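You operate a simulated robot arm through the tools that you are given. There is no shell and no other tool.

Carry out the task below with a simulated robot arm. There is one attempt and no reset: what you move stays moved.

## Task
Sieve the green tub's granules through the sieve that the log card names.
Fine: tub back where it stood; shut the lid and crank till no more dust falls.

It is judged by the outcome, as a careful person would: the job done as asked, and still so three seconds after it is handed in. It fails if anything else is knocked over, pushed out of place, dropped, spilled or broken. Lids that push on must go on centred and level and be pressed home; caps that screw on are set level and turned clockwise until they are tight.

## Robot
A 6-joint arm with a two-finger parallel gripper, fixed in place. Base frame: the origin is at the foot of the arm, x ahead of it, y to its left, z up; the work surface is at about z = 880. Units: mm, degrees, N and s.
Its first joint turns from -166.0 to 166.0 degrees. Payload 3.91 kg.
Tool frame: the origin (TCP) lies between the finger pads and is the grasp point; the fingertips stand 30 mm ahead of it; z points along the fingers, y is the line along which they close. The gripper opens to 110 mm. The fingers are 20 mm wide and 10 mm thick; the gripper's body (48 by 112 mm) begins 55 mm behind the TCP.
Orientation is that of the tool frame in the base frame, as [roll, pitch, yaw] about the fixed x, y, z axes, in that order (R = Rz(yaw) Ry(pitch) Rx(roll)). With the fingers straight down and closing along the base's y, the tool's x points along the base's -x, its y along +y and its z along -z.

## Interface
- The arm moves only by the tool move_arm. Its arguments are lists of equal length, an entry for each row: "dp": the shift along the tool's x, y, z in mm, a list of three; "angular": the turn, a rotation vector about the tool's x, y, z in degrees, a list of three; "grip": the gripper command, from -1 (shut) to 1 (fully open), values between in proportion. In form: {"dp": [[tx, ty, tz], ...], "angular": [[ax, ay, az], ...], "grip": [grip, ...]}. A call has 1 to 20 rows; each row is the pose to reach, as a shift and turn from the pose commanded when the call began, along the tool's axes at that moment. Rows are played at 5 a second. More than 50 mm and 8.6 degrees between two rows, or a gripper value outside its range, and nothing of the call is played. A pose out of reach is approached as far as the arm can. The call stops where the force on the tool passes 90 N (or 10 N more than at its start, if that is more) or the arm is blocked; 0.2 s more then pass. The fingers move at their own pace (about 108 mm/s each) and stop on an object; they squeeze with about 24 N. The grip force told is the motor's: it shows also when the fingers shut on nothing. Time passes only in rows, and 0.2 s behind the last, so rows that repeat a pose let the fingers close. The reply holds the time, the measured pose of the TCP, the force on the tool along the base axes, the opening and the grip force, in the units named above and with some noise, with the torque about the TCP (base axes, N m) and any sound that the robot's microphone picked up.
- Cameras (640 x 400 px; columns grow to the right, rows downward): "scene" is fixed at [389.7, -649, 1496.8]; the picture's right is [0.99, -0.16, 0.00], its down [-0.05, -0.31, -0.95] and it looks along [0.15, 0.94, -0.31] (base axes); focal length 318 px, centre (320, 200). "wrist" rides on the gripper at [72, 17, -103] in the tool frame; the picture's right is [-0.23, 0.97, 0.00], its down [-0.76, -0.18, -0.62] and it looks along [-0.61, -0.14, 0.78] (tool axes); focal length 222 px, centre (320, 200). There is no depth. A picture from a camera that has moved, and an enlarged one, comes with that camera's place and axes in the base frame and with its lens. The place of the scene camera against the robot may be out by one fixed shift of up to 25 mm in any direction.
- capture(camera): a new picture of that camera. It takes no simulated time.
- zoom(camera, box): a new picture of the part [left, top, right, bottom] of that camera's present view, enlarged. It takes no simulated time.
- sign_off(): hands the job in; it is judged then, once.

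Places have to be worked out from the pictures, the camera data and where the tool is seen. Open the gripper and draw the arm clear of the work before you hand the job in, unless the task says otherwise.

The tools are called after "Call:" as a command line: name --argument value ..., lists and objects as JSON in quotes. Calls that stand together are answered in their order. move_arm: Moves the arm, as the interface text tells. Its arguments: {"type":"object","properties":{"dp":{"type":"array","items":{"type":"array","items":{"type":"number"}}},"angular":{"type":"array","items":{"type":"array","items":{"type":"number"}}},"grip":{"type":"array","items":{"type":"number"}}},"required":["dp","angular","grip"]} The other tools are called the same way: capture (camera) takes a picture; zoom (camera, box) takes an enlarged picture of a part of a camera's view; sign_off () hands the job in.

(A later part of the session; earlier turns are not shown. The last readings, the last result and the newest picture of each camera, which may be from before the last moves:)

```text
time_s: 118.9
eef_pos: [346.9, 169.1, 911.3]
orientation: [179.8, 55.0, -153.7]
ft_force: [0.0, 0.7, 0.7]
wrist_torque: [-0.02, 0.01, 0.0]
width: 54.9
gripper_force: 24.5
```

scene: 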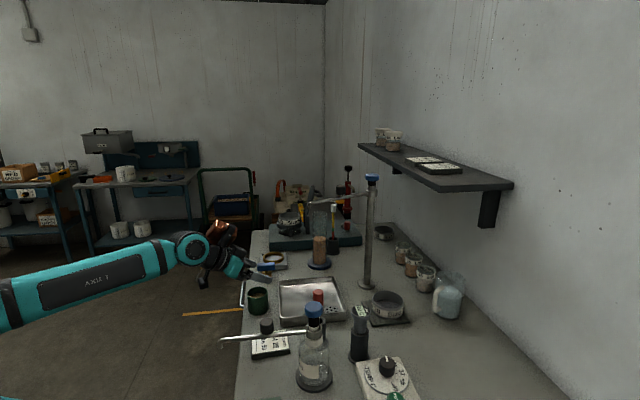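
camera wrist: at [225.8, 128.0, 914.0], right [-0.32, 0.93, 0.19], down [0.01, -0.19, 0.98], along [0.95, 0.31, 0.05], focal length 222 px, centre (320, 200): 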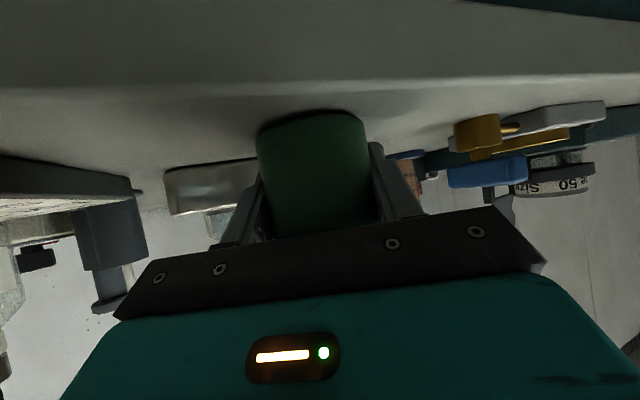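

No contact yet; I lower in 1 mm steps.

Call:
move_arm --dp '[[0.8, 0, 0.6], [0.8, 0, 0.6]]' --angular '[[0, 0, 0], [0, 0, 0]]' --grip '[-1, -1]'

Call:
move_arm --dp '[[0.8, 0, 0.6], [0.8, 0, 0.6]]' --angular '[[0, 0, 0], [0, 0, 0]]' --grip '[-1, -1]'

Call:
zoom --camera "scene" --box '[200, 250, 296, 330]'

```text
time_s: 119.5
eef_pos: [347.2, 170.9, 911.5]
orientation: [179.7, 55.1, -153.7]
ft_force: [-0.1, -1.9, 15.8]
wrist_torque: [-0.34, 0.26, 0.04]
width: 55.2
gripper_force: 24.1
```

```text
time_s: 120.1
eef_pos: [348.1, 168.8, 909.9]
orientation: [179.8, 55.1, -153.7]
ft_force: [-1.1, 4.7, 20.4]
wrist_torque: [-0.09, -0.03, -0.03]
width: 55.4
gripper_force: 23.8
```

```text
5.00 times, centred on (248, 290) of scene
camera zoom: at [389.7, -649.0, 1496.8], right [0.99, -0.16, 0.0], down [-0.05, -0.31, -0.95], along [0.15, 0.94, -0.31], focal length 1591 px, centre (680, -250)
```

zoom: 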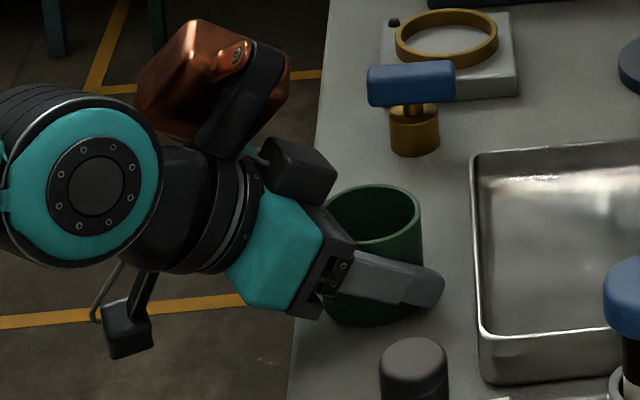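

Firm contact (20 N) and the picture equals the original placement. I release and rise straight up.

Call:
move_arm --dp '[[-0.8, 0, -0.6], [-0.8, 0, -0.6], [-0.8, 0, -0.6], [-0.8, 0, -0.6], [-13, 0, -9.1], [-41, 0, -28.7], [-80, 0, -56], [-115, 0, -80.5], [-150, 0, -105], [-150, 0, -105]]' --angular '[[0, 0, 0], [0, 0, 0], [0, 0, 0], [0, 0, 0], [0, 0, 0], [0, 0, 0], [0, 0, 0], [0, 0, 0], [0, 0, 0], [0, 0, 0]]' --grip '[0.1, 0.4, 0.6, 0.6, 0.6, 0.6, 0.6, 0.6, 0.6, 0.6]'

Call:
zoom --camera "scene" --box '[200, 240, 296, 320]'

Call:
capture --camera "wrist"

```text
time_s: 122.3
eef_pos: [347.2, 167.3, 1093.8]
orientation: [179.8, 55.0, -153.7]
ft_force: [-0.2, 0.6, 0.0]
wrist_torque: [0.01, 0.0, -0.03]
width: 88.1
gripper_force: 0.0
```

```text
5.00 times, centred on (248, 280) of scene
camera zoom: at [389.7, -649.0, 1496.8], right [0.99, -0.16, 0.0], down [-0.05, -0.31, -0.95], along [0.15, 0.94, -0.31], focal length 1591 px, centre (680, -200)
```

zoom: 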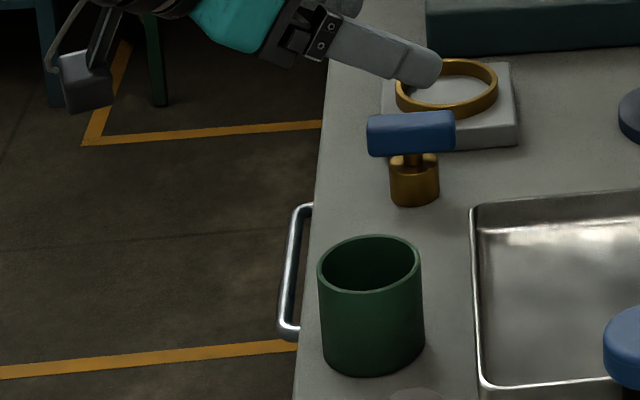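

```text
taken
camera wrist: at [225.7, 126.7, 1092.8], right [-0.32, 0.93, 0.19], down [0.01, -0.19, 0.98], along [0.95, 0.31, 0.05], focal length 222 px, centre (320, 200)
```

wrist: 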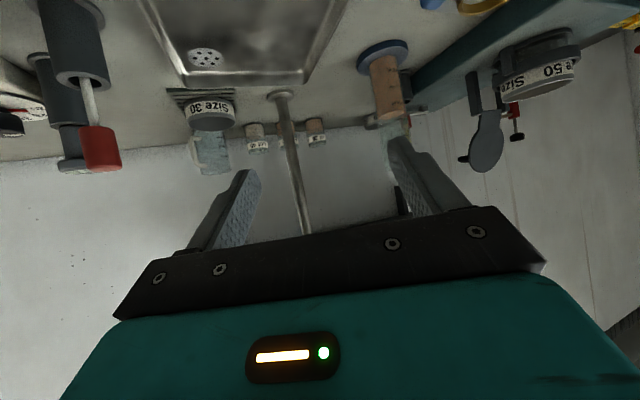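

The tub is back within a millimetre of where it stood. Next, the lid: I untilt and move to a viewpoint above and in front of the machine to study its handle.

Call:
move_arm --dp '[[-20.6, 19.2, -2.9], [-41.3, 38.5, -5.8], [-61.9, 57.7, -8.7], [-82.6, 76.9, -11.6], [-103.2, 96.1, -14.5], [-123.9, 115.4, -17.4], [-144.5, 134.6, -20.3], [-144.5, 134.6, -20.3]]' --angular '[[0, 7.86, 0], [0, 15.7, 0], [0, 23.6, 0], [0, 31.4, 0], [0, 39.3, 0], [0, 47.1, 0], [0, 55, 0], [0, 55, 0]]' --grip '[0.6, 0.6, 0.6, 0.6, 0.6, 0.6, 0.6, 0.6]'

```text
time_s: 124.1
eef_pos: [344.4, 318.6, 1224.4]
orientation: [180.0, -0.1, -153.5]
ft_force: [0.5, 0.2, 0.1]
wrist_torque: [0.0, 0.05, 0.01]
width: 88.1
gripper_force: 0.2
```

Call:
move_arm --dp '[[-31.9, 6.6, -4.6], [-63.7, 13.2, -9.2], [-95.6, 19.9, -13.8], [-127.4, 26.5, -18.4], [-159.3, 33.1, -23], [-191.2, 39.7, -27.6], [-223, 46.3, -32.2], [-254.9, 53, -36.8], [-286.7, 59.6, -41.4], [-318.6, 66.2, -46], [-318.6, 66.2, -46]]' --angular '[[0, 0, -6.35], [0, 0, -12.7], [0, 0, -19.05], [0, 0, -25.4], [0, 0, -31.75], [0, 0, -38.1], [0, 0, -44.45], [0, 0, -50.8], [0, 0, -57.15], [0, 0, -63.5], [0, 0, -63.5]]' --grip '[0.6, 0.6, 0.6, 0.6, 0.6, 0.6, 0.6, 0.6, 0.6, 0.6, 0.6]'

Call:
capture --camera "wrist"

Call:
zoom --camera "wrist" --box '[250, 100, 442, 220]'

Call:
zoom --camera "scene" --box '[290, 170, 354, 220]'

```text
time_s: 126.5
eef_pos: [594.4, 511.7, 1243.4]
orientation: [-179.9, 0.3, -89.9]
ft_force: [0.5, 0.6, -0.3]
wrist_torque: [-0.01, -0.01, -0.02]
width: 88.0
gripper_force: 0.1
out of reach, approached as far as the arm can: row 9, 10, 11
```

```text
taken
camera wrist: at [577.4, 439.0, 1346.5], right [-0.97, 0.23, 0.0], down [0.18, 0.76, 0.63], along [0.14, 0.61, -0.78], focal length 222 px, centre (320, 200)
```

wrist: 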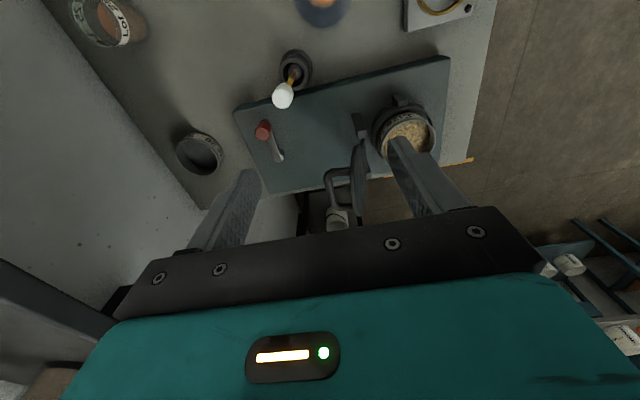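

```text
3.33 times, centred on (346, 160) of wrist
camera zoom: at [577.4, 439.0, 1346.5], right [-0.97, 0.23, 0.0], down [0.18, 0.76, 0.63], along [0.14, 0.61, -0.78], focal length 740 px, centre (233, 333)
```

zoom: 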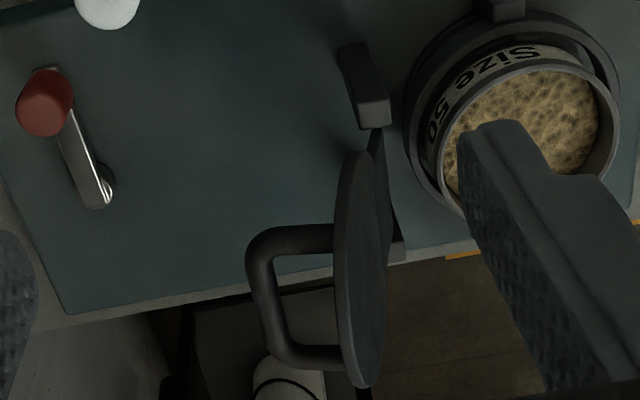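

```text
8.00 times, centred on (322, 195) of scene
camera zoom: at [389.7, -649.0, 1496.8], right [0.99, -0.16, 0.0], down [-0.05, -0.31, -0.95], along [0.15, 0.94, -0.31], focal length 2545 px, centre (304, 240)
```

zoom: 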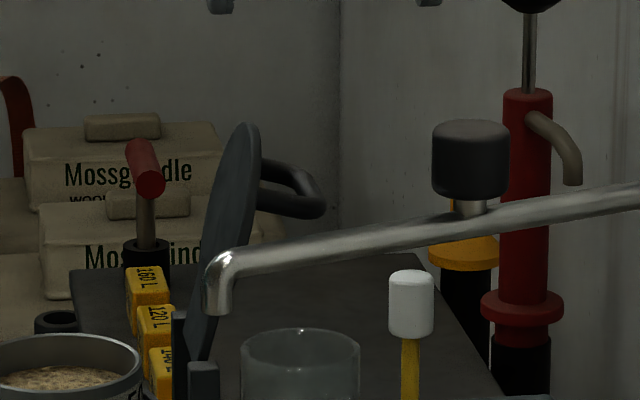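

The handle is a U with its bar along y at about (607, 632, 1083); the lid hinge is near (545, 1003) in x–z. I'll grip the bar with the fingers closing along x, tool tilted 25° towards +y, and swing it along its arc. First I go above it with a 24 mm opening.

Call:
move_arm --dp '[[-24, -2.5, 14.7], [-48, -5, 29.4], [-72.2, -7.6, 44], [-96.2, -10.1, 58.7], [-120.3, -12.6, 73.4], [-120.3, -12.6, 73.4]]' --angular '[[0, -5, 0], [0, -10, 0], [0, -15, 0], [0, -20, 0], [0, -25, 0], [0, -25, 0]]' --grip '[-0.5, -0.56, -0.56, -0.56, -0.56, -0.56]'

Call:
capture --camera "wrist"

Call:
zoom --camera "scene" --box '[270, 140, 366, 230]'

```text
time_s: 127.9
eef_pos: [605.3, 633.8, 1174.1]
orientation: [179.9, 25.1, -90.0]
ft_force: [-0.2, -0.1, 0.1]
wrist_torque: [0.01, -0.01, 0.02]
width: 24.5
gripper_force: 0.1
```

```text
taken
camera wrist: at [588.2, 524.6, 1235.9], right [-0.97, 0.21, 0.1], down [0.18, 0.42, 0.89], along [0.14, 0.88, -0.45], focal length 222 px, centre (320, 200)
```

wrist: 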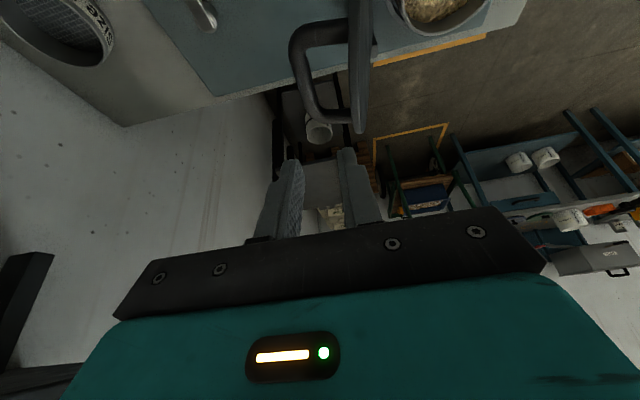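

```text
4.44 times, centred on (318, 185) of scene
camera zoom: at [389.7, -649.0, 1496.8], right [0.99, -0.16, 0.0], down [-0.05, -0.31, -0.95], along [0.15, 0.94, -0.31], focal length 1414 px, centre (329, 267)
```

zoom: 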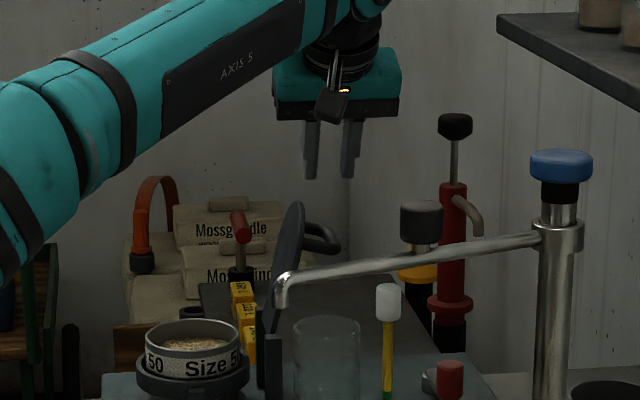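

The bar looks nearly in line with the finger gap. I zoom both views to measure the offset precisely.

Call:
zoom --camera "wrist" --box '[256, 0, 416, 100]'

Call:
zoom --camera "wrist" --box '[240, 80, 400, 230]'

Call:
zoom --camera "scene" --box '[300, 155, 364, 205]'

```text
4.00 times, centred on (336, 50) of wrist
camera zoom: at [588.2, 524.6, 1235.9], right [-0.97, 0.21, 0.1], down [0.18, 0.42, 0.89], along [0.14, 0.88, -0.45], focal length 888 px, centre (256, 800)
```

zoom: 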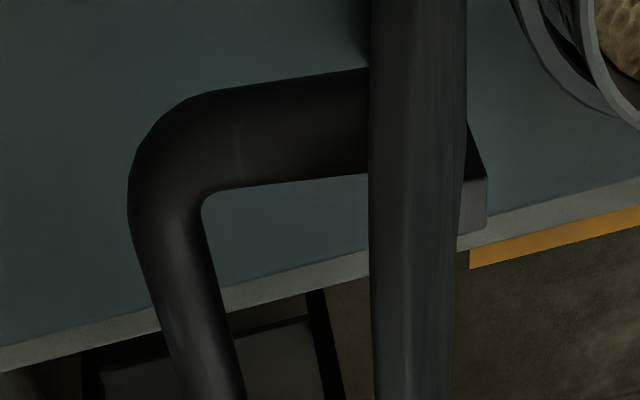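

```text
2.67 times, centred on (320, 155) of wrist
camera zoom: at [588.2, 524.6, 1235.9], right [-0.97, 0.21, 0.1], down [0.18, 0.42, 0.89], along [0.14, 0.88, -0.45], focal length 592 px, centre (320, 320)
```

zoom: 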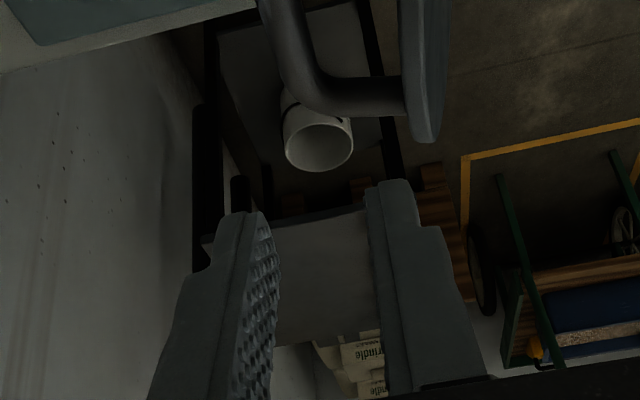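

```text
8.00 times, centred on (332, 180) of scene
camera zoom: at [389.7, -649.0, 1496.8], right [0.99, -0.16, 0.0], down [-0.05, -0.31, -0.95], along [0.15, 0.94, -0.31], focal length 2545 px, centre (224, 360)
```

zoom: 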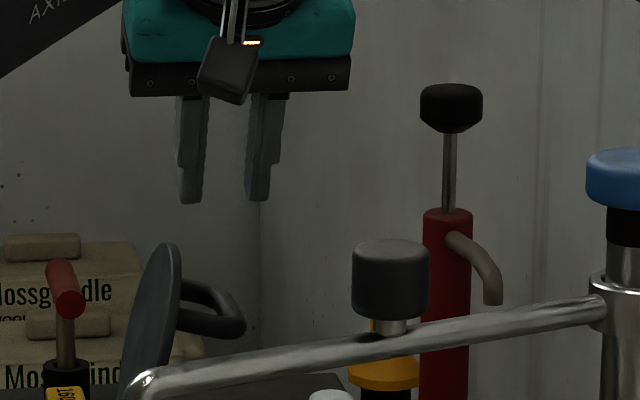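

The bar is ≈ 1.5 mm to +x of the gap centre, ~12.5 mm thick, with ~27 mm between bar and lid. I narrow to 19 mm, align, and go down part-way, then check.

Call:
move_arm --dp '[[5, -1.5, -2.3], [10, -1.5, -4.6], [17.5, -1.5, 11.5], [25, -1.5, 27.6], [29, -1.5, 36.2], [29, -1.5, 36.2]]' --angular '[[0, 0, 0], [0, 0, 0], [0, 0, 0], [0, 0, 0], [0, 0, 0], [0, 0, 0]]' --grip '[-0.655, -0.655, -0.655, -0.655, -0.655, -0.655]'

Call:
zoom --camera "wrist" --box '[256, 60, 416, 210]'

Call:
zoom --camera "scene" --box '[300, 165, 364, 215]'

```text
time_s: 129.3
eef_pos: [605.7, 622.5, 1126.3]
orientation: [179.8, 25.1, -90.1]
ft_force: [0.4, 0.0, -0.7]
wrist_torque: [-0.04, 0.01, -0.04]
width: 18.9
gripper_force: 0.0
```

```text
2.67 times, centred on (336, 135) of wrist
camera zoom: at [588.8, 512.6, 1189.4], right [-0.97, 0.21, 0.1], down [0.18, 0.43, 0.89], along [0.14, 0.88, -0.45], focal length 592 px, centre (277, 373)
```

zoom: 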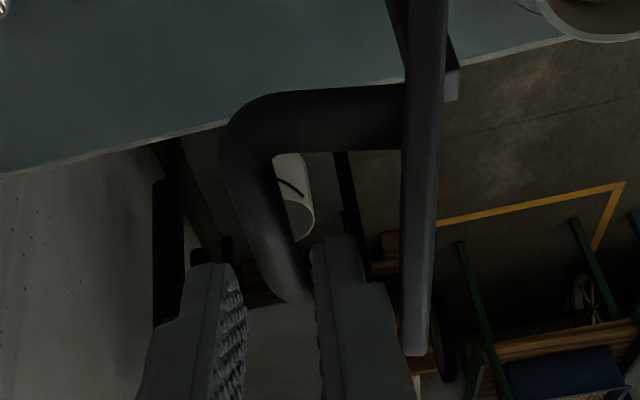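

```text
8.00 times, centred on (332, 190) of scene
camera zoom: at [389.7, -649.0, 1496.8], right [0.99, -0.16, 0.0], down [-0.05, -0.31, -0.95], along [0.15, 0.94, -0.31], focal length 2545 px, centre (224, 280)
```

zoom: 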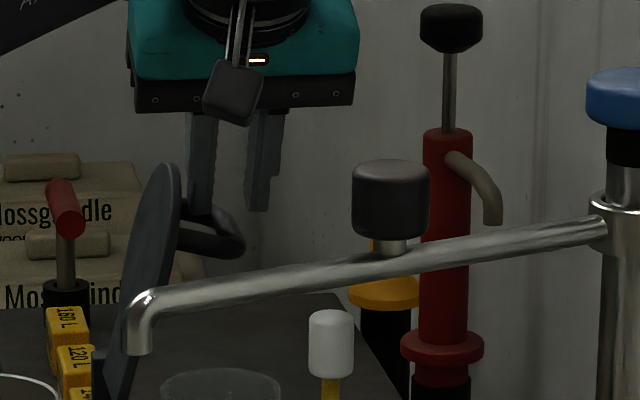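

Centred within a millimetre and clear of the lid. I go down the last 23 mm so the bar lies between the fingertips, then close.

Call:
move_arm --dp '[[3.2, -1.2, 7], [6.5, -1.2, 14], [9.7, -1.2, 20.8], [9.7, -1.2, 20.8]]' --angular '[[0, 0, 0], [0, 0, 0], [0, 0, 0], [0, 0, 0]]' --grip '[-0.655, -0.655, -0.655, -0.655]'

Call:
zoom --camera "scene" --box '[300, 165, 364, 215]'

Call:
zoom --camera "wrist" --box '[240, 80, 400, 230]'

```text
time_s: 130.3
eef_pos: [607.0, 621.7, 1104.9]
orientation: [179.9, 25.2, -90.1]
ft_force: [-0.3, -0.4, -0.2]
wrist_torque: [-0.01, 0.0, -0.03]
width: 18.7
gripper_force: 0.1
```

```text
8.00 times, centred on (332, 190) of scene
camera zoom: at [389.7, -649.0, 1496.8], right [0.99, -0.16, 0.0], down [-0.05, -0.31, -0.95], along [0.15, 0.94, -0.31], focal length 2545 px, centre (224, 280)
```

zoom: 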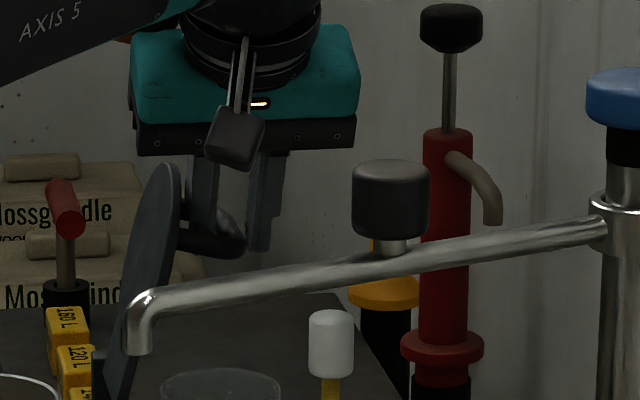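

```text
2.67 times, centred on (320, 155) of wrist
camera zoom: at [589.6, 512.6, 1167.1], right [-0.97, 0.21, 0.1], down [0.18, 0.43, 0.89], along [0.14, 0.88, -0.45], focal length 592 px, centre (320, 320)
```

zoom: 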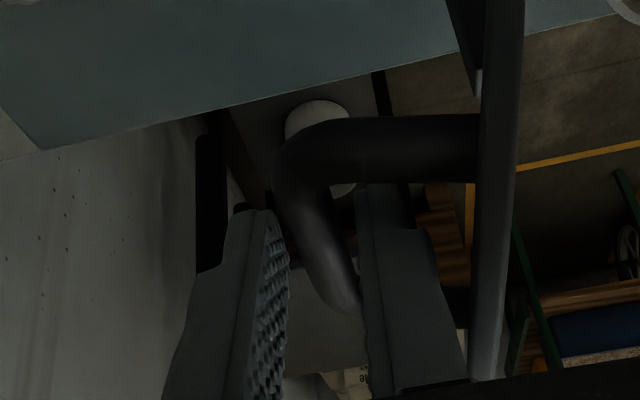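

The bar is between the fingers. I close on it.

Call:
move_arm --dp '[[0, 0, 0], [0, 0, 0], [0, 0, 0], [0, 0, 0]]' --angular '[[0, 0, 0], [0, 0, 0], [0, 0, 0], [0, 0, 0]]' --grip '[-0.75, -0.85, -1, -1]'

Call:
zoom --camera "wrist" --box '[240, 80, 400, 230]'

```text
time_s: 131.3
eef_pos: [604.7, 622.5, 1105.1]
orientation: [180.0, 25.2, -89.9]
ft_force: [-12.3, -3.1, -4.2]
wrist_torque: [-0.05, 0.2, -0.91]
width: 11.5
gripper_force: 44.9
```

```text
2.67 times, centred on (320, 155) of wrist
camera zoom: at [588.8, 512.9, 1167.3], right [-0.97, 0.2, 0.1], down [0.18, 0.43, 0.89], along [0.14, 0.88, -0.45], focal length 592 px, centre (320, 320)
```

zoom: 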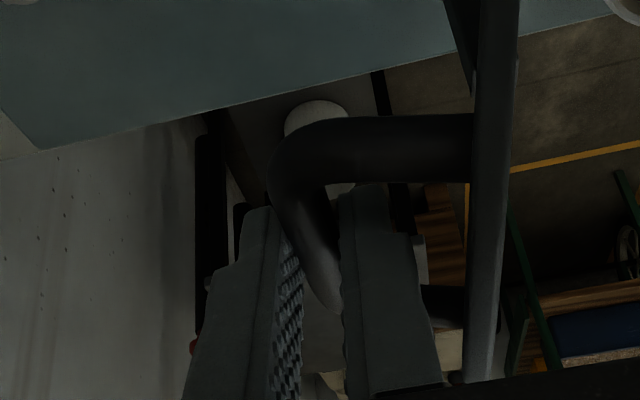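

Gripped (11.5 mm bar). I swing the bar the first 20° of its arc about the hinge and read the forces.

Call:
move_arm --dp '[[-1, 3.5, -2.2], [-2.1, 7.2, -4.4], [-3.9, 14.8, -8.3], [-5.4, 22.7, -11.6], [-6.6, 30.9, -14.2]]' --angular '[[0, 0, 0], [0, 0, 0], [0, 0, 0], [0, 0, 0], [0, 0, 0]]' --grip '[-1, -1, -1, -1, -1]'

Call:
zoom --camera "scene" --box '[270, 165, 366, 245]'

```text
time_s: 132.5
eef_pos: [577.8, 622.7, 1121.3]
orientation: [179.9, 25.2, -90.0]
ft_force: [0.7, 13.0, 2.0]
wrist_torque: [0.61, -0.06, -1.04]
width: 11.4
gripper_force: 44.7
```

```text
5.00 times, centred on (318, 205) of scene
camera zoom: at [389.7, -649.0, 1496.8], right [0.99, -0.16, 0.0], down [-0.05, -0.31, -0.95], along [0.15, 0.94, -0.31], focal length 1591 px, centre (330, 175)
```

zoom: 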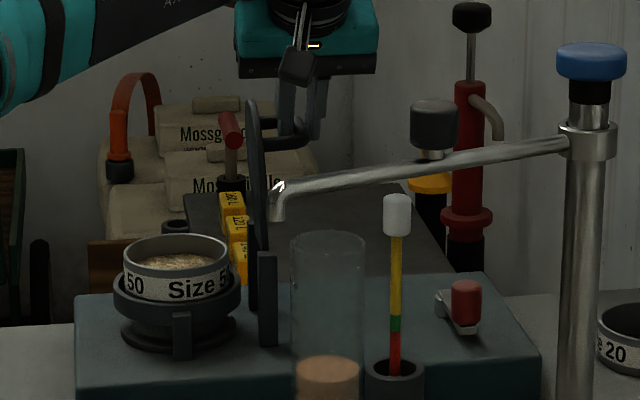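

The lid moves freely and is now just past vertical. I continue the arc to 60°.

Call:
move_arm --dp '[[-0.9, 8.5, -2], [-1.5, 17.1, -3.3], [-1.8, 25.8, -3.8], [-1.8, 34.5, -3.8], [-1.4, 43.2, -3], [-0.7, 51.8, -1.5], [0.3, 60.2, 0.5], [1.6, 68.3, 3.4]]' --angular '[[0, 0, 0], [0, 0, 0], [0, 0, 0], [0, 0, 0], [0, 0, 0], [0, 0, 0], [0, 0, 0], [0, 0, 0]]' --grip '[-1, -1, -1, -1, -1, -1, -1, -1]'

Call:
zoom --camera "scene" --box '[260, 165, 356, 245]'

```text
time_s: 134.3
eef_pos: [507.6, 621.0, 1116.6]
orientation: [179.9, 25.2, -90.0]
ft_force: [-9.8, -3.6, 24.2]
wrist_torque: [0.2, 0.14, -0.69]
width: 11.4
gripper_force: 45.1
```

```text
5.00 times, centred on (308, 205) of scene
camera zoom: at [389.7, -649.0, 1496.8], right [0.99, -0.16, 0.0], down [-0.05, -0.31, -0.95], along [0.15, 0.94, -0.31], focal length 1591 px, centre (380, 175)
```

zoom: 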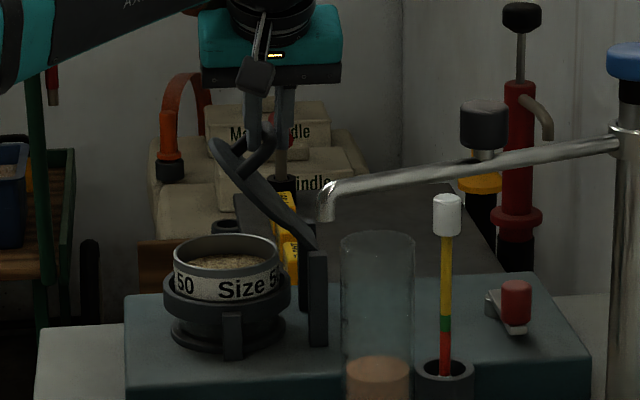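

The lid follows well (about 45° down). I continue to 95° of the arc.

Call:
move_arm --dp '[[1.6, 7.9, 3.4], [3.5, 15.4, 7.4], [5.6, 22.5, 12.1], [8, 29.1, 17.2], [10.6, 35.2, 22.8], [13.5, 40.8, 29], [16.6, 45.7, 35.5]]' --angular '[[0, 0, 0], [0, 0, 0], [0, 0, 0], [0, 0, 0], [0, 0, 0], [0, 0, 0], [0, 0, 0]]' --grip '[-1, -1, -1, -1, -1, -1, -1]'

Call:
zoom --camera "scene" --box '[260, 175, 340, 245]'

Call:
capture --camera "wrist"

```text
time_s: 135.9
eef_pos: [461.6, 620.7, 1078.2]
orientation: [-180.0, 25.2, -89.8]
ft_force: [-20.6, -1.3, 15.4]
wrist_torque: [-0.16, 0.24, -0.22]
width: 11.4
gripper_force: 45.2
```

```text
5.71 times, centred on (300, 210) of scene
camera zoom: at [389.7, -649.0, 1496.8], right [0.99, -0.16, 0.0], down [-0.05, -0.31, -0.95], along [0.15, 0.94, -0.31], focal length 1818 px, centre (434, 143)
```

zoom: 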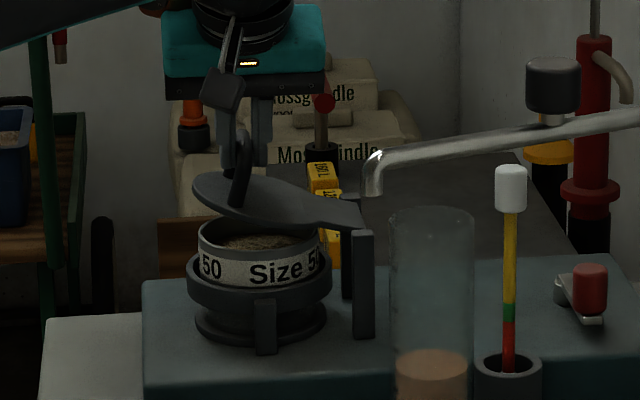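

```text
taken
camera wrist: at [444.2, 511.9, 1140.3], right [-0.97, 0.2, 0.1], down [0.18, 0.42, 0.89], along [0.14, 0.88, -0.45], focal length 222 px, centre (320, 200)
```

wrist: 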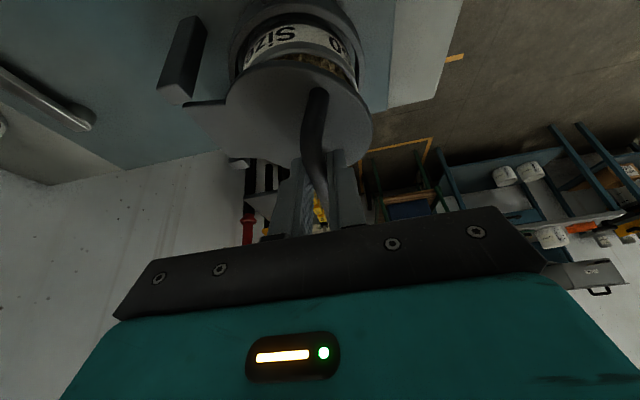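

Nearly shut. I lower the last degrees slowly.

Call:
move_arm --dp '[[1.5, 3.5, 3.3], [3.2, 6, 6.9], [4.5, 7.8, 9.7], [5.9, 9.5, 12.6]]' --angular '[[0, 0, 0], [0, 0, 0], [0, 0, 0], [0, 0, 0]]' --grip '[-1, -1, -1, -1]'

Call:
zoom --camera "scene" --box '[260, 175, 340, 245]'

```text
time_s: 136.9
eef_pos: [451.1, 621.2, 1063.7]
orientation: [-180.0, 25.2, -90.1]
ft_force: [-24.9, 16.4, 12.0]
wrist_torque: [1.24, 0.26, -0.05]
width: 11.5
gripper_force: 45.0
```

```text
5.71 times, centred on (300, 210) of scene
camera zoom: at [389.7, -649.0, 1496.8], right [0.99, -0.16, 0.0], down [-0.05, -0.31, -0.95], along [0.15, 0.94, -0.31], focal length 1818 px, centre (434, 143)
```

zoom: 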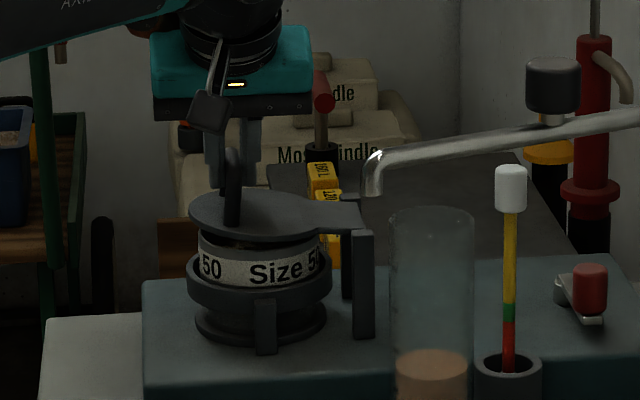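

Almost flat on the sieve. I press down a few more millimetres until it's home.

Call:
move_arm --dp '[[0.85, 0.8, 1.8], [1.7, 1.5, 3.6], [2.5, 2.2, 5.4]]' --angular '[[0, 0, 0], [0, 0, 0], [0, 0, 0]]' --grip '[-1, -1, -1]'

Call:
zoom --camera "scene" --box '[270, 190, 334, 240]'

```text
time_s: 137.7
eef_pos: [449.4, 620.9, 1057.8]
orientation: [-179.9, 25.2, -89.8]
ft_force: [-35.9, 4.1, 14.3]
wrist_torque: [-0.47, 0.44, 0.06]
width: 11.1
gripper_force: 45.2
```

```text
8.00 times, centred on (302, 215) of scene
camera zoom: at [389.7, -649.0, 1496.8], right [0.99, -0.16, 0.0], down [-0.05, -0.31, -0.95], along [0.15, 0.94, -0.31], focal length 2545 px, centre (464, 80)
```

zoom: 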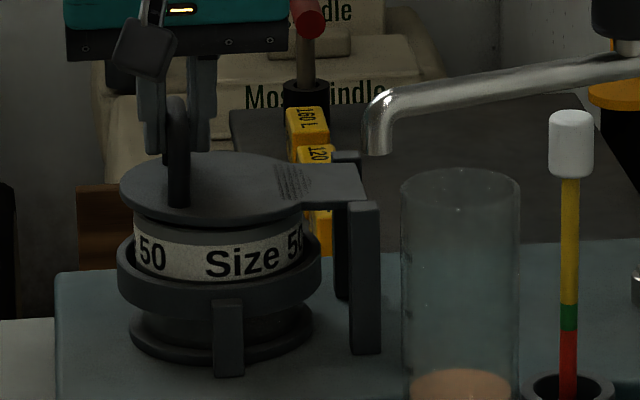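

Call:
move_arm --dp '[[0.6, -0.6, 1.4], [1.3, -1, 2.7]]' --angular '[[0, 0, 0], [0, 0, 0]]' --grip '[-1, -1]'

Call:
zoom --camera "scene" --box '[270, 190, 334, 240]'

```text
time_s: 138.3
eef_pos: [448.9, 620.5, 1056.5]
orientation: [180.0, 25.1, -89.8]
ft_force: [-47.9, -1.3, 18.7]
wrist_torque: [-0.35, 0.62, 0.12]
width: 11.2
gripper_force: 44.9
```

```text
8.00 times, centred on (302, 215) of scene
camera zoom: at [389.7, -649.0, 1496.8], right [0.99, -0.16, 0.0], down [-0.05, -0.31, -0.95], along [0.15, 0.94, -0.31], focal length 2545 px, centre (464, 80)
```

zoom: 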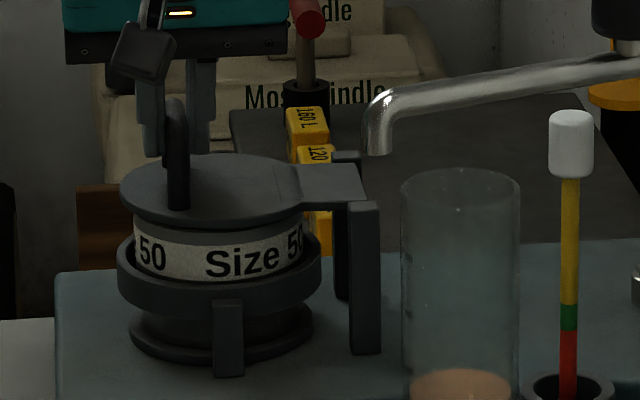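

The lid appears down; the side force is from the grip's arc mismatch. I relieve by 3 mm in -x, then open and rise.

Call:
move_arm --dp '[[0, 1.5, 0], [0, 3, 0], [0, 3, 0]]' --angular '[[0, 0, 0], [0, 0, 0], [0, 0, 0]]' --grip '[-1, -1, -1]'

Call:
move_arm --dp '[[0, 0, 0], [0, 0, 0], [-2, 0, -4.5], [-8.5, 0, -18.1], [-17, 0, -36.3], [-29.6, 0, -63.4], [-29.6, 0, -63.4]]' --angular '[[0, 0, 0], [0, 0, 0], [0, 0, 0], [0, 0, 0], [0, 0, 0], [0, 0, 0], [0, 0, 0]]' --grip '[-0.62, -0.56, -0.56, -0.56, -0.56, -0.56, -0.56]'

Call:
zoom --camera "scene" --box '[270, 190, 334, 240]'

Call:
capture --camera "wrist"

```text
time_s: 139.1
eef_pos: [448.1, 620.7, 1055.0]
orientation: [179.9, 25.1, -90.0]
ft_force: [-34.8, 7.2, 14.0]
wrist_torque: [0.83, 0.38, 0.13]
width: 11.5
gripper_force: 44.1
```

```text
time_s: 140.7
eef_pos: [448.0, 619.9, 1125.0]
orientation: [179.9, 25.1, -90.1]
ft_force: [-0.6, -0.2, 0.1]
wrist_torque: [-0.02, 0.04, -0.01]
width: 23.8
gripper_force: 0.1
```

```text
8.00 times, centred on (302, 215) of scene
camera zoom: at [389.7, -649.0, 1496.8], right [0.99, -0.16, 0.0], down [-0.05, -0.31, -0.95], along [0.15, 0.94, -0.31], focal length 2545 px, centre (464, 80)
```

zoom: 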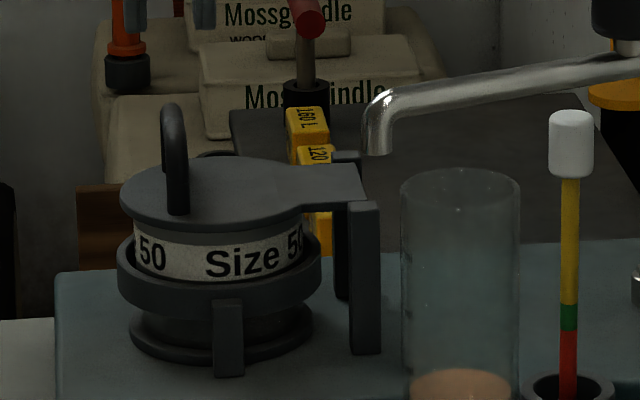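

```text
taken
camera wrist: at [431.3, 511.4, 1187.4], right [-0.97, 0.21, 0.1], down [0.18, 0.43, 0.89], along [0.14, 0.88, -0.45], focal length 222 px, centre (320, 200)
```

wrist: 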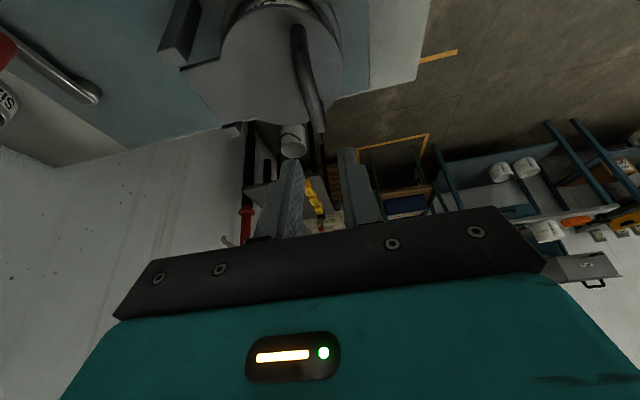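

The lid has settled level. I zoom tighter on the seam between lid and sieve to see if it is fully down.

Call:
zoom --camera "scene" --box '[278, 205, 322, 233]'

Call:
zoom --camera "wrist" --box '[150, 0, 390, 150]'

```text
14.29 times, centred on (300, 219) of scene
camera zoom: at [389.7, -649.0, 1496.8], right [0.99, -0.16, 0.0], down [-0.05, -0.31, -0.95], along [0.15, 0.94, -0.31], focal length 4544 px, centre (606, -71)
```

zoom: 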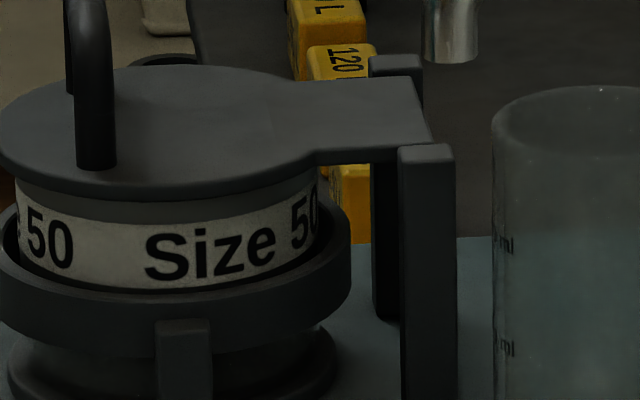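

```text
2.67 times, centred on (270, 75) of wrist
camera zoom: at [431.3, 511.4, 1187.4], right [-0.97, 0.21, 0.1], down [0.18, 0.43, 0.89], along [0.14, 0.88, -0.45], focal length 592 px, centre (453, 533)
```

zoom: 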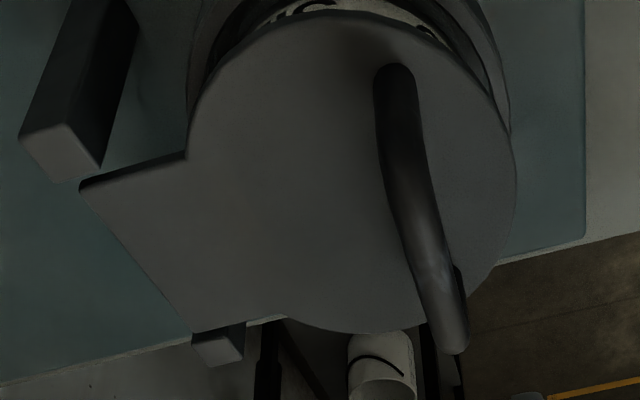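

The lid lies flat on the sieve. Next the crank: its knob is at about (702, 558, 975), pivot about (700, 624). To stay clear of the stirrer and the shelf I'll grip it with the camera on the far side, so I untilt and turn the tool around here.

Call:
move_arm --dp '[[-4, 0, -9], [-8, 0, -18], [-12, 0, -27], [-15, 0, -34], [-15, 0, -34]]' --angular '[[0, 0, 0], [0, 8, 0], [0, 16, 0], [0, 25, 0], [0, 25, 0]]' --grip '[-0.5, -0.3, -0.2, -0.2, -0.2]'

Call:
move_arm --dp '[[0, 0, 0], [0, 0, 0], [0, 0, 0], [0, 0, 0], [0, 0, 0], [0, 0, 0], [0, 0, 0], [0, 0, 0], [0, 0, 0], [0, 0, 0], [0, 0, 0], [0, 0, 0], [0, 0, 0], [0, 0, 0], [0, 0, 0], [0, 0, 0], [0, 0, 0], [0, 0, 0], [0, 0, 0], [0, 0, 0]]' --angular '[[0, 0, 8], [0, 0, 16], [0, 0, 24], [0, 0, 32], [0, 0, 40], [0, 0, 48], [0, 0, 56], [0, 0, 64], [0, 0, 72], [0, 0, 80], [0, 0, 88], [0, 0, 96], [0, 0, 104], [0, 0, 112], [0, 0, 120], [0, 0, 128], [0, 0, 136], [0, 0, 144], [0, 0, 152], [0, 0, 160]]' --grip '[-0.2, -0.2, -0.2, -0.2, -0.2, -0.2, -0.2, -0.2, -0.2, -0.2, -0.2, -0.2, -0.2, -0.2, -0.2, -0.2, -0.2, -0.2, -0.2, -0.2]'

Call:
capture --camera "wrist"

```text
refused: row 4 steps farther than a row can; nothing moved
```

```text
time_s: 144.9
eef_pos: [449.7, 621.8, 1124.9]
orientation: [171.1, -23.6, 111.8]
ft_force: [-0.3, 0.9, 0.0]
wrist_torque: [0.0, 0.0, -0.05]
width: 43.7
gripper_force: 0.0
```

```text
taken
camera wrist: at [441.0, 644.6, 1248.7], right [0.99, 0.11, 0.05], down [0.09, -0.97, 0.23], along [0.07, -0.23, -0.97], focal length 222 px, centre (320, 200)
```

wrist: 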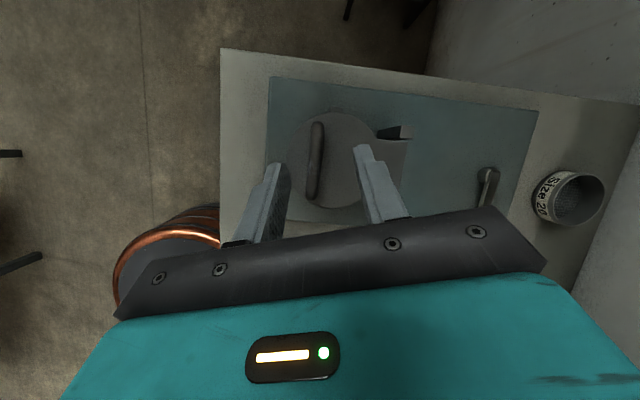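

That first part was refused (step too large) and only the turn was played, harmlessly. I now rise and go to the pre-grasp over the crank knob with 20° of tilt, correcting the heading on the way.

Call:
move_arm --dp '[[8, 2.9, -18.1], [16, 5.7, -36.2], [-3.9, 31.7, -35.3], [-23.8, 57.8, -34.4], [-43.8, 83.8, -33.4], [-63.7, 109.9, -32.5], [-83.6, 135.9, -31.6], [-103.5, 161.9, -30.7], [-123.5, 188, -29.7], [-143.4, 214, -28.8], [-143.4, 214, -28.8]]' --angular '[[0, 0, 0], [0, 0, 0], [-1.1, -0.8, 5.4], [-2.2, -1.7, 10.7], [-3.3, -2.5, 16.1], [-4.5, -3.3, 21.5], [-5.6, -4.2, 26.8], [-6.7, -5, 32.2], [-7.8, -5.9, 37.5], [-8.9, -6.7, 42.9], [-8.9, -6.7, 42.9]]' --grip '[-0.2, -0.2, -0.2, -0.2, -0.2, -0.2, -0.2, -0.2, -0.2, -0.2, -0.2]'

Call:
capture --camera "wrist"

Call:
capture --camera "scene"

```text
time_s: 147.3
eef_pos: [700.7, 553.2, 1123.2]
orientation: [179.9, -20.2, 65.1]
ft_force: [-0.2, 0.4, 0.6]
wrist_torque: [-0.01, -0.01, -0.01]
width: 44.0
gripper_force: 0.0
```

```text
taken
camera wrist: at [728.1, 576.7, 1244.6], right [0.79, -0.6, -0.08], down [-0.55, -0.77, 0.32], along [-0.25, -0.21, -0.94], focal length 222 px, centre (320, 200)
```

wrist: 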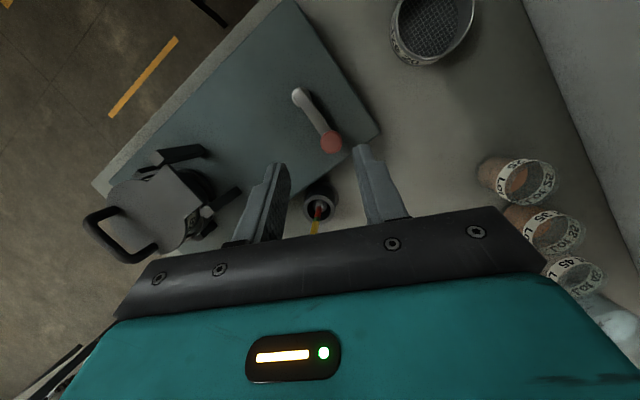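

```text
taken
```

scene: 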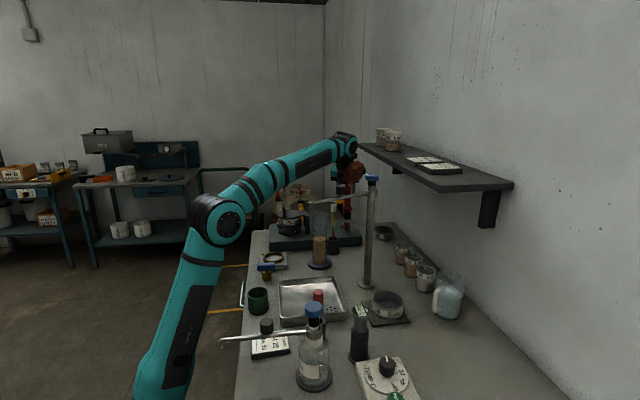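

Excellent view of the crank from here. I zoom in on it to fix the knob and pivot positions.

Call:
zoom --camera "wrist" --box '[264, 70, 392, 150]'

Call:
zoom --camera "wrist" --box '[60, 130, 260, 255]'

Call:
zoom --camera "scene" --box '[290, 120, 418, 250]'

```text
5.00 times, centred on (328, 110) of wrist
camera zoom: at [728.1, 576.7, 1244.6], right [0.79, -0.6, -0.08], down [-0.55, -0.77, 0.32], along [-0.25, -0.21, -0.94], focal length 1111 px, centre (280, 650)
```

zoom: 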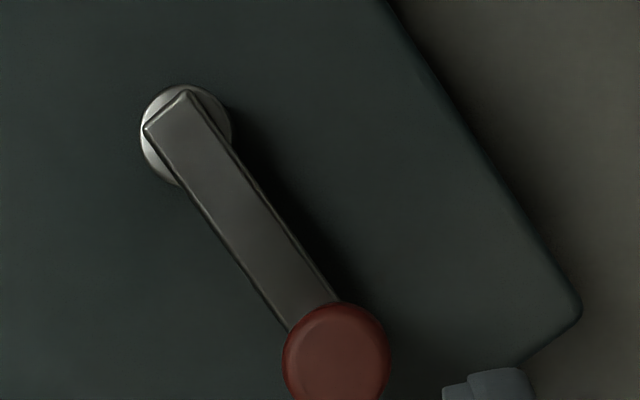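

```text
3.20 times, centred on (160, 192) of wrist
camera zoom: at [728.1, 576.7, 1244.6], right [0.79, -0.6, -0.08], down [-0.55, -0.77, 0.32], along [-0.25, -0.21, -0.94], focal length 711 px, centre (832, 224)
```

zoom: 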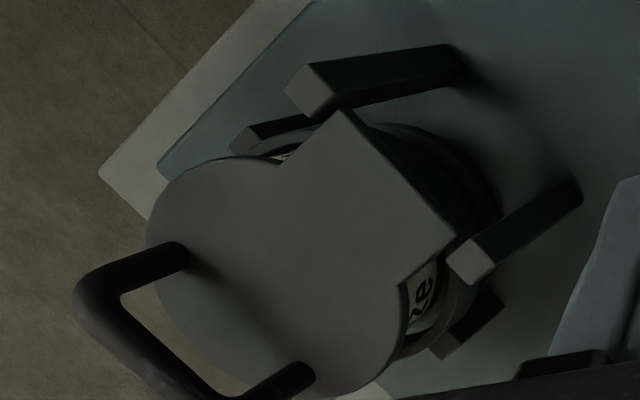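

```text
3.08 times, centred on (354, 185) of scene
camera zoom: at [389.7, -649.0, 1496.8], right [0.99, -0.16, 0.0], down [-0.05, -0.31, -0.95], along [0.15, 0.94, -0.31], focal length 979 px, centre (215, 246)
```

zoom: 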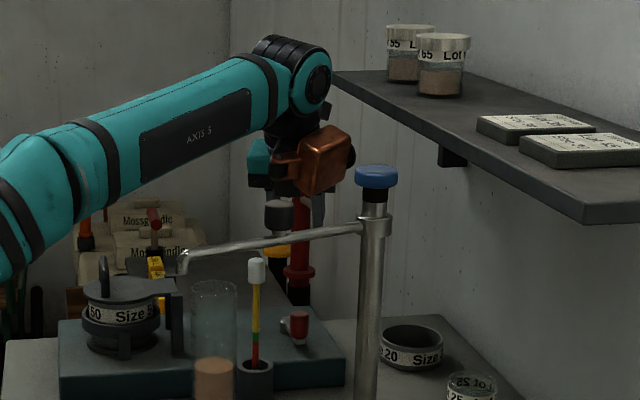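

Knob at ≈ (711, 567), top z ≈ 977, Ø ≈ 23; pivot ≈ (710, 628.5), so radius ≈ 61. I descend to z ≈ 1010 above the grip and check.

Call:
move_arm --dp '[[-7, 1.7, 28.6], [-14.8, 3.3, 56.2], [-22.7, 3.3, 82.7], [-30.5, 3.3, 109.2], [-30.5, 3.3, 109.2]]' --angular '[[0, 0, 0], [0, 0, 0], [0, 0, 0], [0, 0, 0], [0, 0, 0]]' --grip '[-0.2, -0.2, -0.2, -0.2, -0.2]'

Call:
capture --camera "wrist"

Call:
zoom --camera "scene" --box '[300, 150, 396, 250]'

```text
time_s: 148.5
eef_pos: [709.3, 560.2, 1010.2]
orientation: [179.8, -20.1, 65.1]
ft_force: [0.7, -0.6, 0.2]
wrist_torque: [-0.03, -0.03, -0.02]
width: 44.2
gripper_force: 0.1
```

```text
taken
camera wrist: at [738.2, 583.4, 1131.4], right [0.79, -0.6, -0.08], down [-0.55, -0.77, 0.32], along [-0.25, -0.21, -0.94], focal length 222 px, centre (320, 200)
```

wrist: 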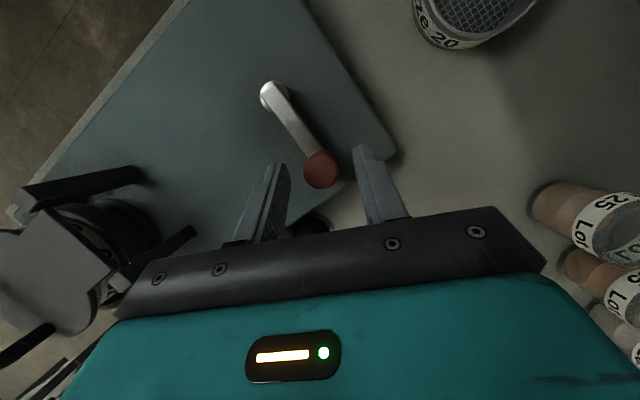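

```text
4.00 times, centred on (348, 200) of scene
camera zoom: at [389.7, -649.0, 1496.8], right [0.99, -0.16, 0.0], down [-0.05, -0.31, -0.95], along [0.15, 0.94, -0.31], focal length 1272 px, centre (208, 200)
```

zoom: 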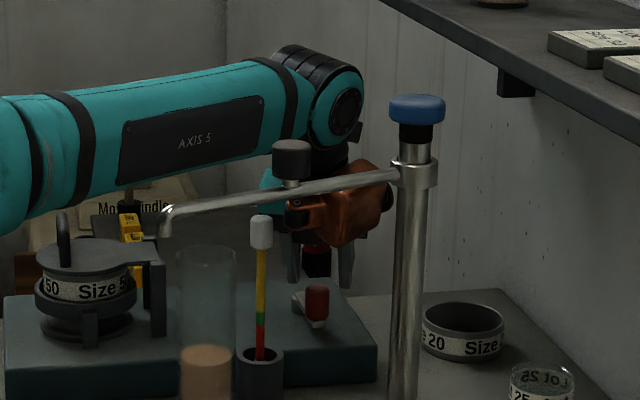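

Knob lies between the fingers, 2 mm off. I correct, lower to z ≈ 988 and close on the knob.

Call:
move_arm --dp '[[-4.9, -2.3, 9.9], [-9.8, -2.3, 19.8], [-9.8, -2.3, 19.8], [-9.8, -2.3, 19.8], [-9.8, -2.3, 19.8], [-9.8, -2.3, 19.8]]' --angular '[[0, 0, 0], [0, 0, 0], [0, 0, 0], [0, 0, 0], [0, 0, 0], [0, 0, 0]]' --grip '[-0.2, -0.2, -0.3, -0.5, -1, -1]'

Call:
capture --camera "wrist"

Call:
zoom --camera "scene" --box '[330, 190, 394, 240]'

```text
time_s: 149.9
eef_pos: [707.0, 558.8, 987.8]
orientation: [179.8, -20.1, 64.9]
ft_force: [33.0, -14.1, 6.9]
wrist_torque: [0.23, -0.48, -0.5]
width: 24.9
gripper_force: 45.6
```

```text
taken
camera wrist: at [735.2, 581.3, 1109.3], right [0.79, -0.61, -0.08], down [-0.55, -0.77, 0.32], along [-0.25, -0.21, -0.94], focal length 222 px, centre (320, 200)
```

wrist: 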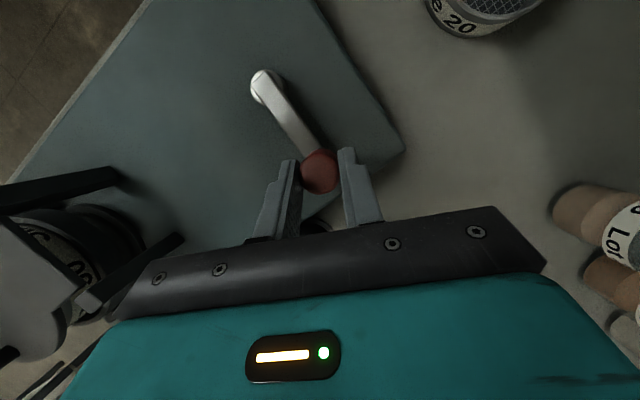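

```text
8.00 times, centred on (362, 215) of scene
camera zoom: at [389.7, -649.0, 1496.8], right [0.99, -0.16, 0.0], down [-0.05, -0.31, -0.95], along [0.15, 0.94, -0.31], focal length 2545 px, centre (-16, 80)
```

zoom: 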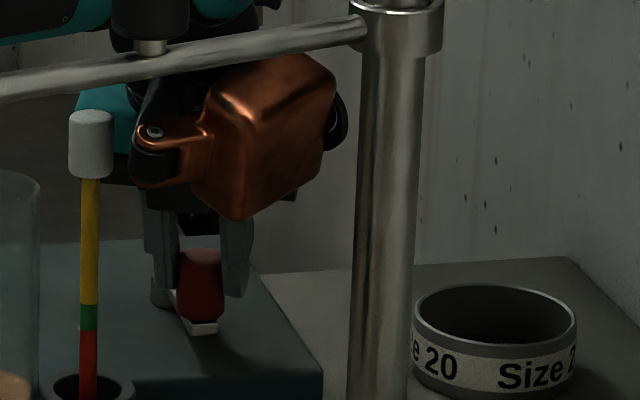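

Gripped at 24.9 mm. I turn the crank gently clockwise by 72° first, reading forces and sound.

Call:
move_arm --dp '[[-2.6, -9.5, -1], [-4.99, -18.65, -1.84], [-4.32, -38.04, -1.59], [1.94, -56.26, 0.71], [13.17, -71.52, 4.84]]' --angular '[[0, 0, 0], [0, 0, 0], [0, 0, 0], [0, 0, 0], [0, 0, 0]]' --grip '[-1, -1, -1, -1, -1]'

Call:
capture --camera "wrist"

Call:
zoom --camera "scene" --box '[266, 190, 394, 250]'

```text
time_s: 150.4
eef_pos: [704.4, 557.6, 987.4]
orientation: [179.3, -20.5, 64.9]
ft_force: [72.7, -21.9, -2.2]
wrist_torque: [-0.26, -0.88, -0.54]
width: 25.7
gripper_force: 44.8
stopped in row 2: the force on the tool passed its limit at 99 N (the readings are from after the stop); the commanded pose is now the measured one
```

```text
taken
camera wrist: at [732.2, 580.0, 1109.4], right [0.79, -0.61, -0.07], down [-0.56, -0.76, 0.32], along [-0.25, -0.21, -0.95], focal length 222 px, centre (320, 200)
```

wrist: 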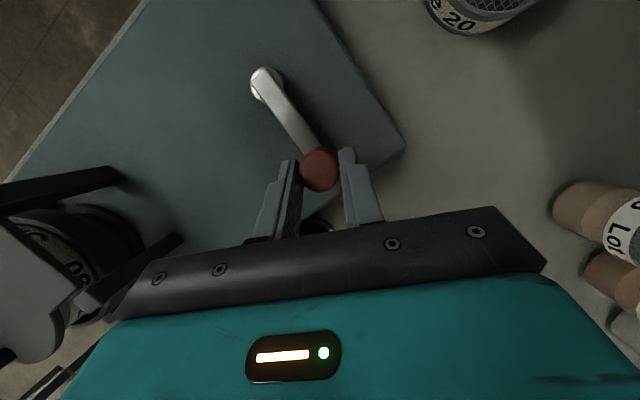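

```text
5.00 times, centred on (330, 220) of scene
camera zoom: at [389.7, -649.0, 1496.8], right [0.99, -0.16, 0.0], down [-0.05, -0.31, -0.95], along [0.15, 0.94, -0.31], focal length 1591 px, centre (270, 100)
```

zoom: 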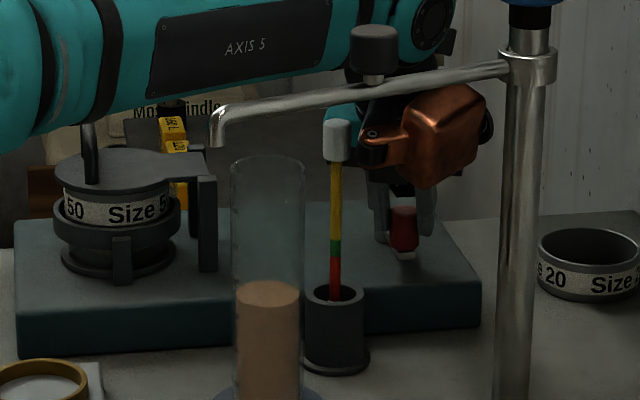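

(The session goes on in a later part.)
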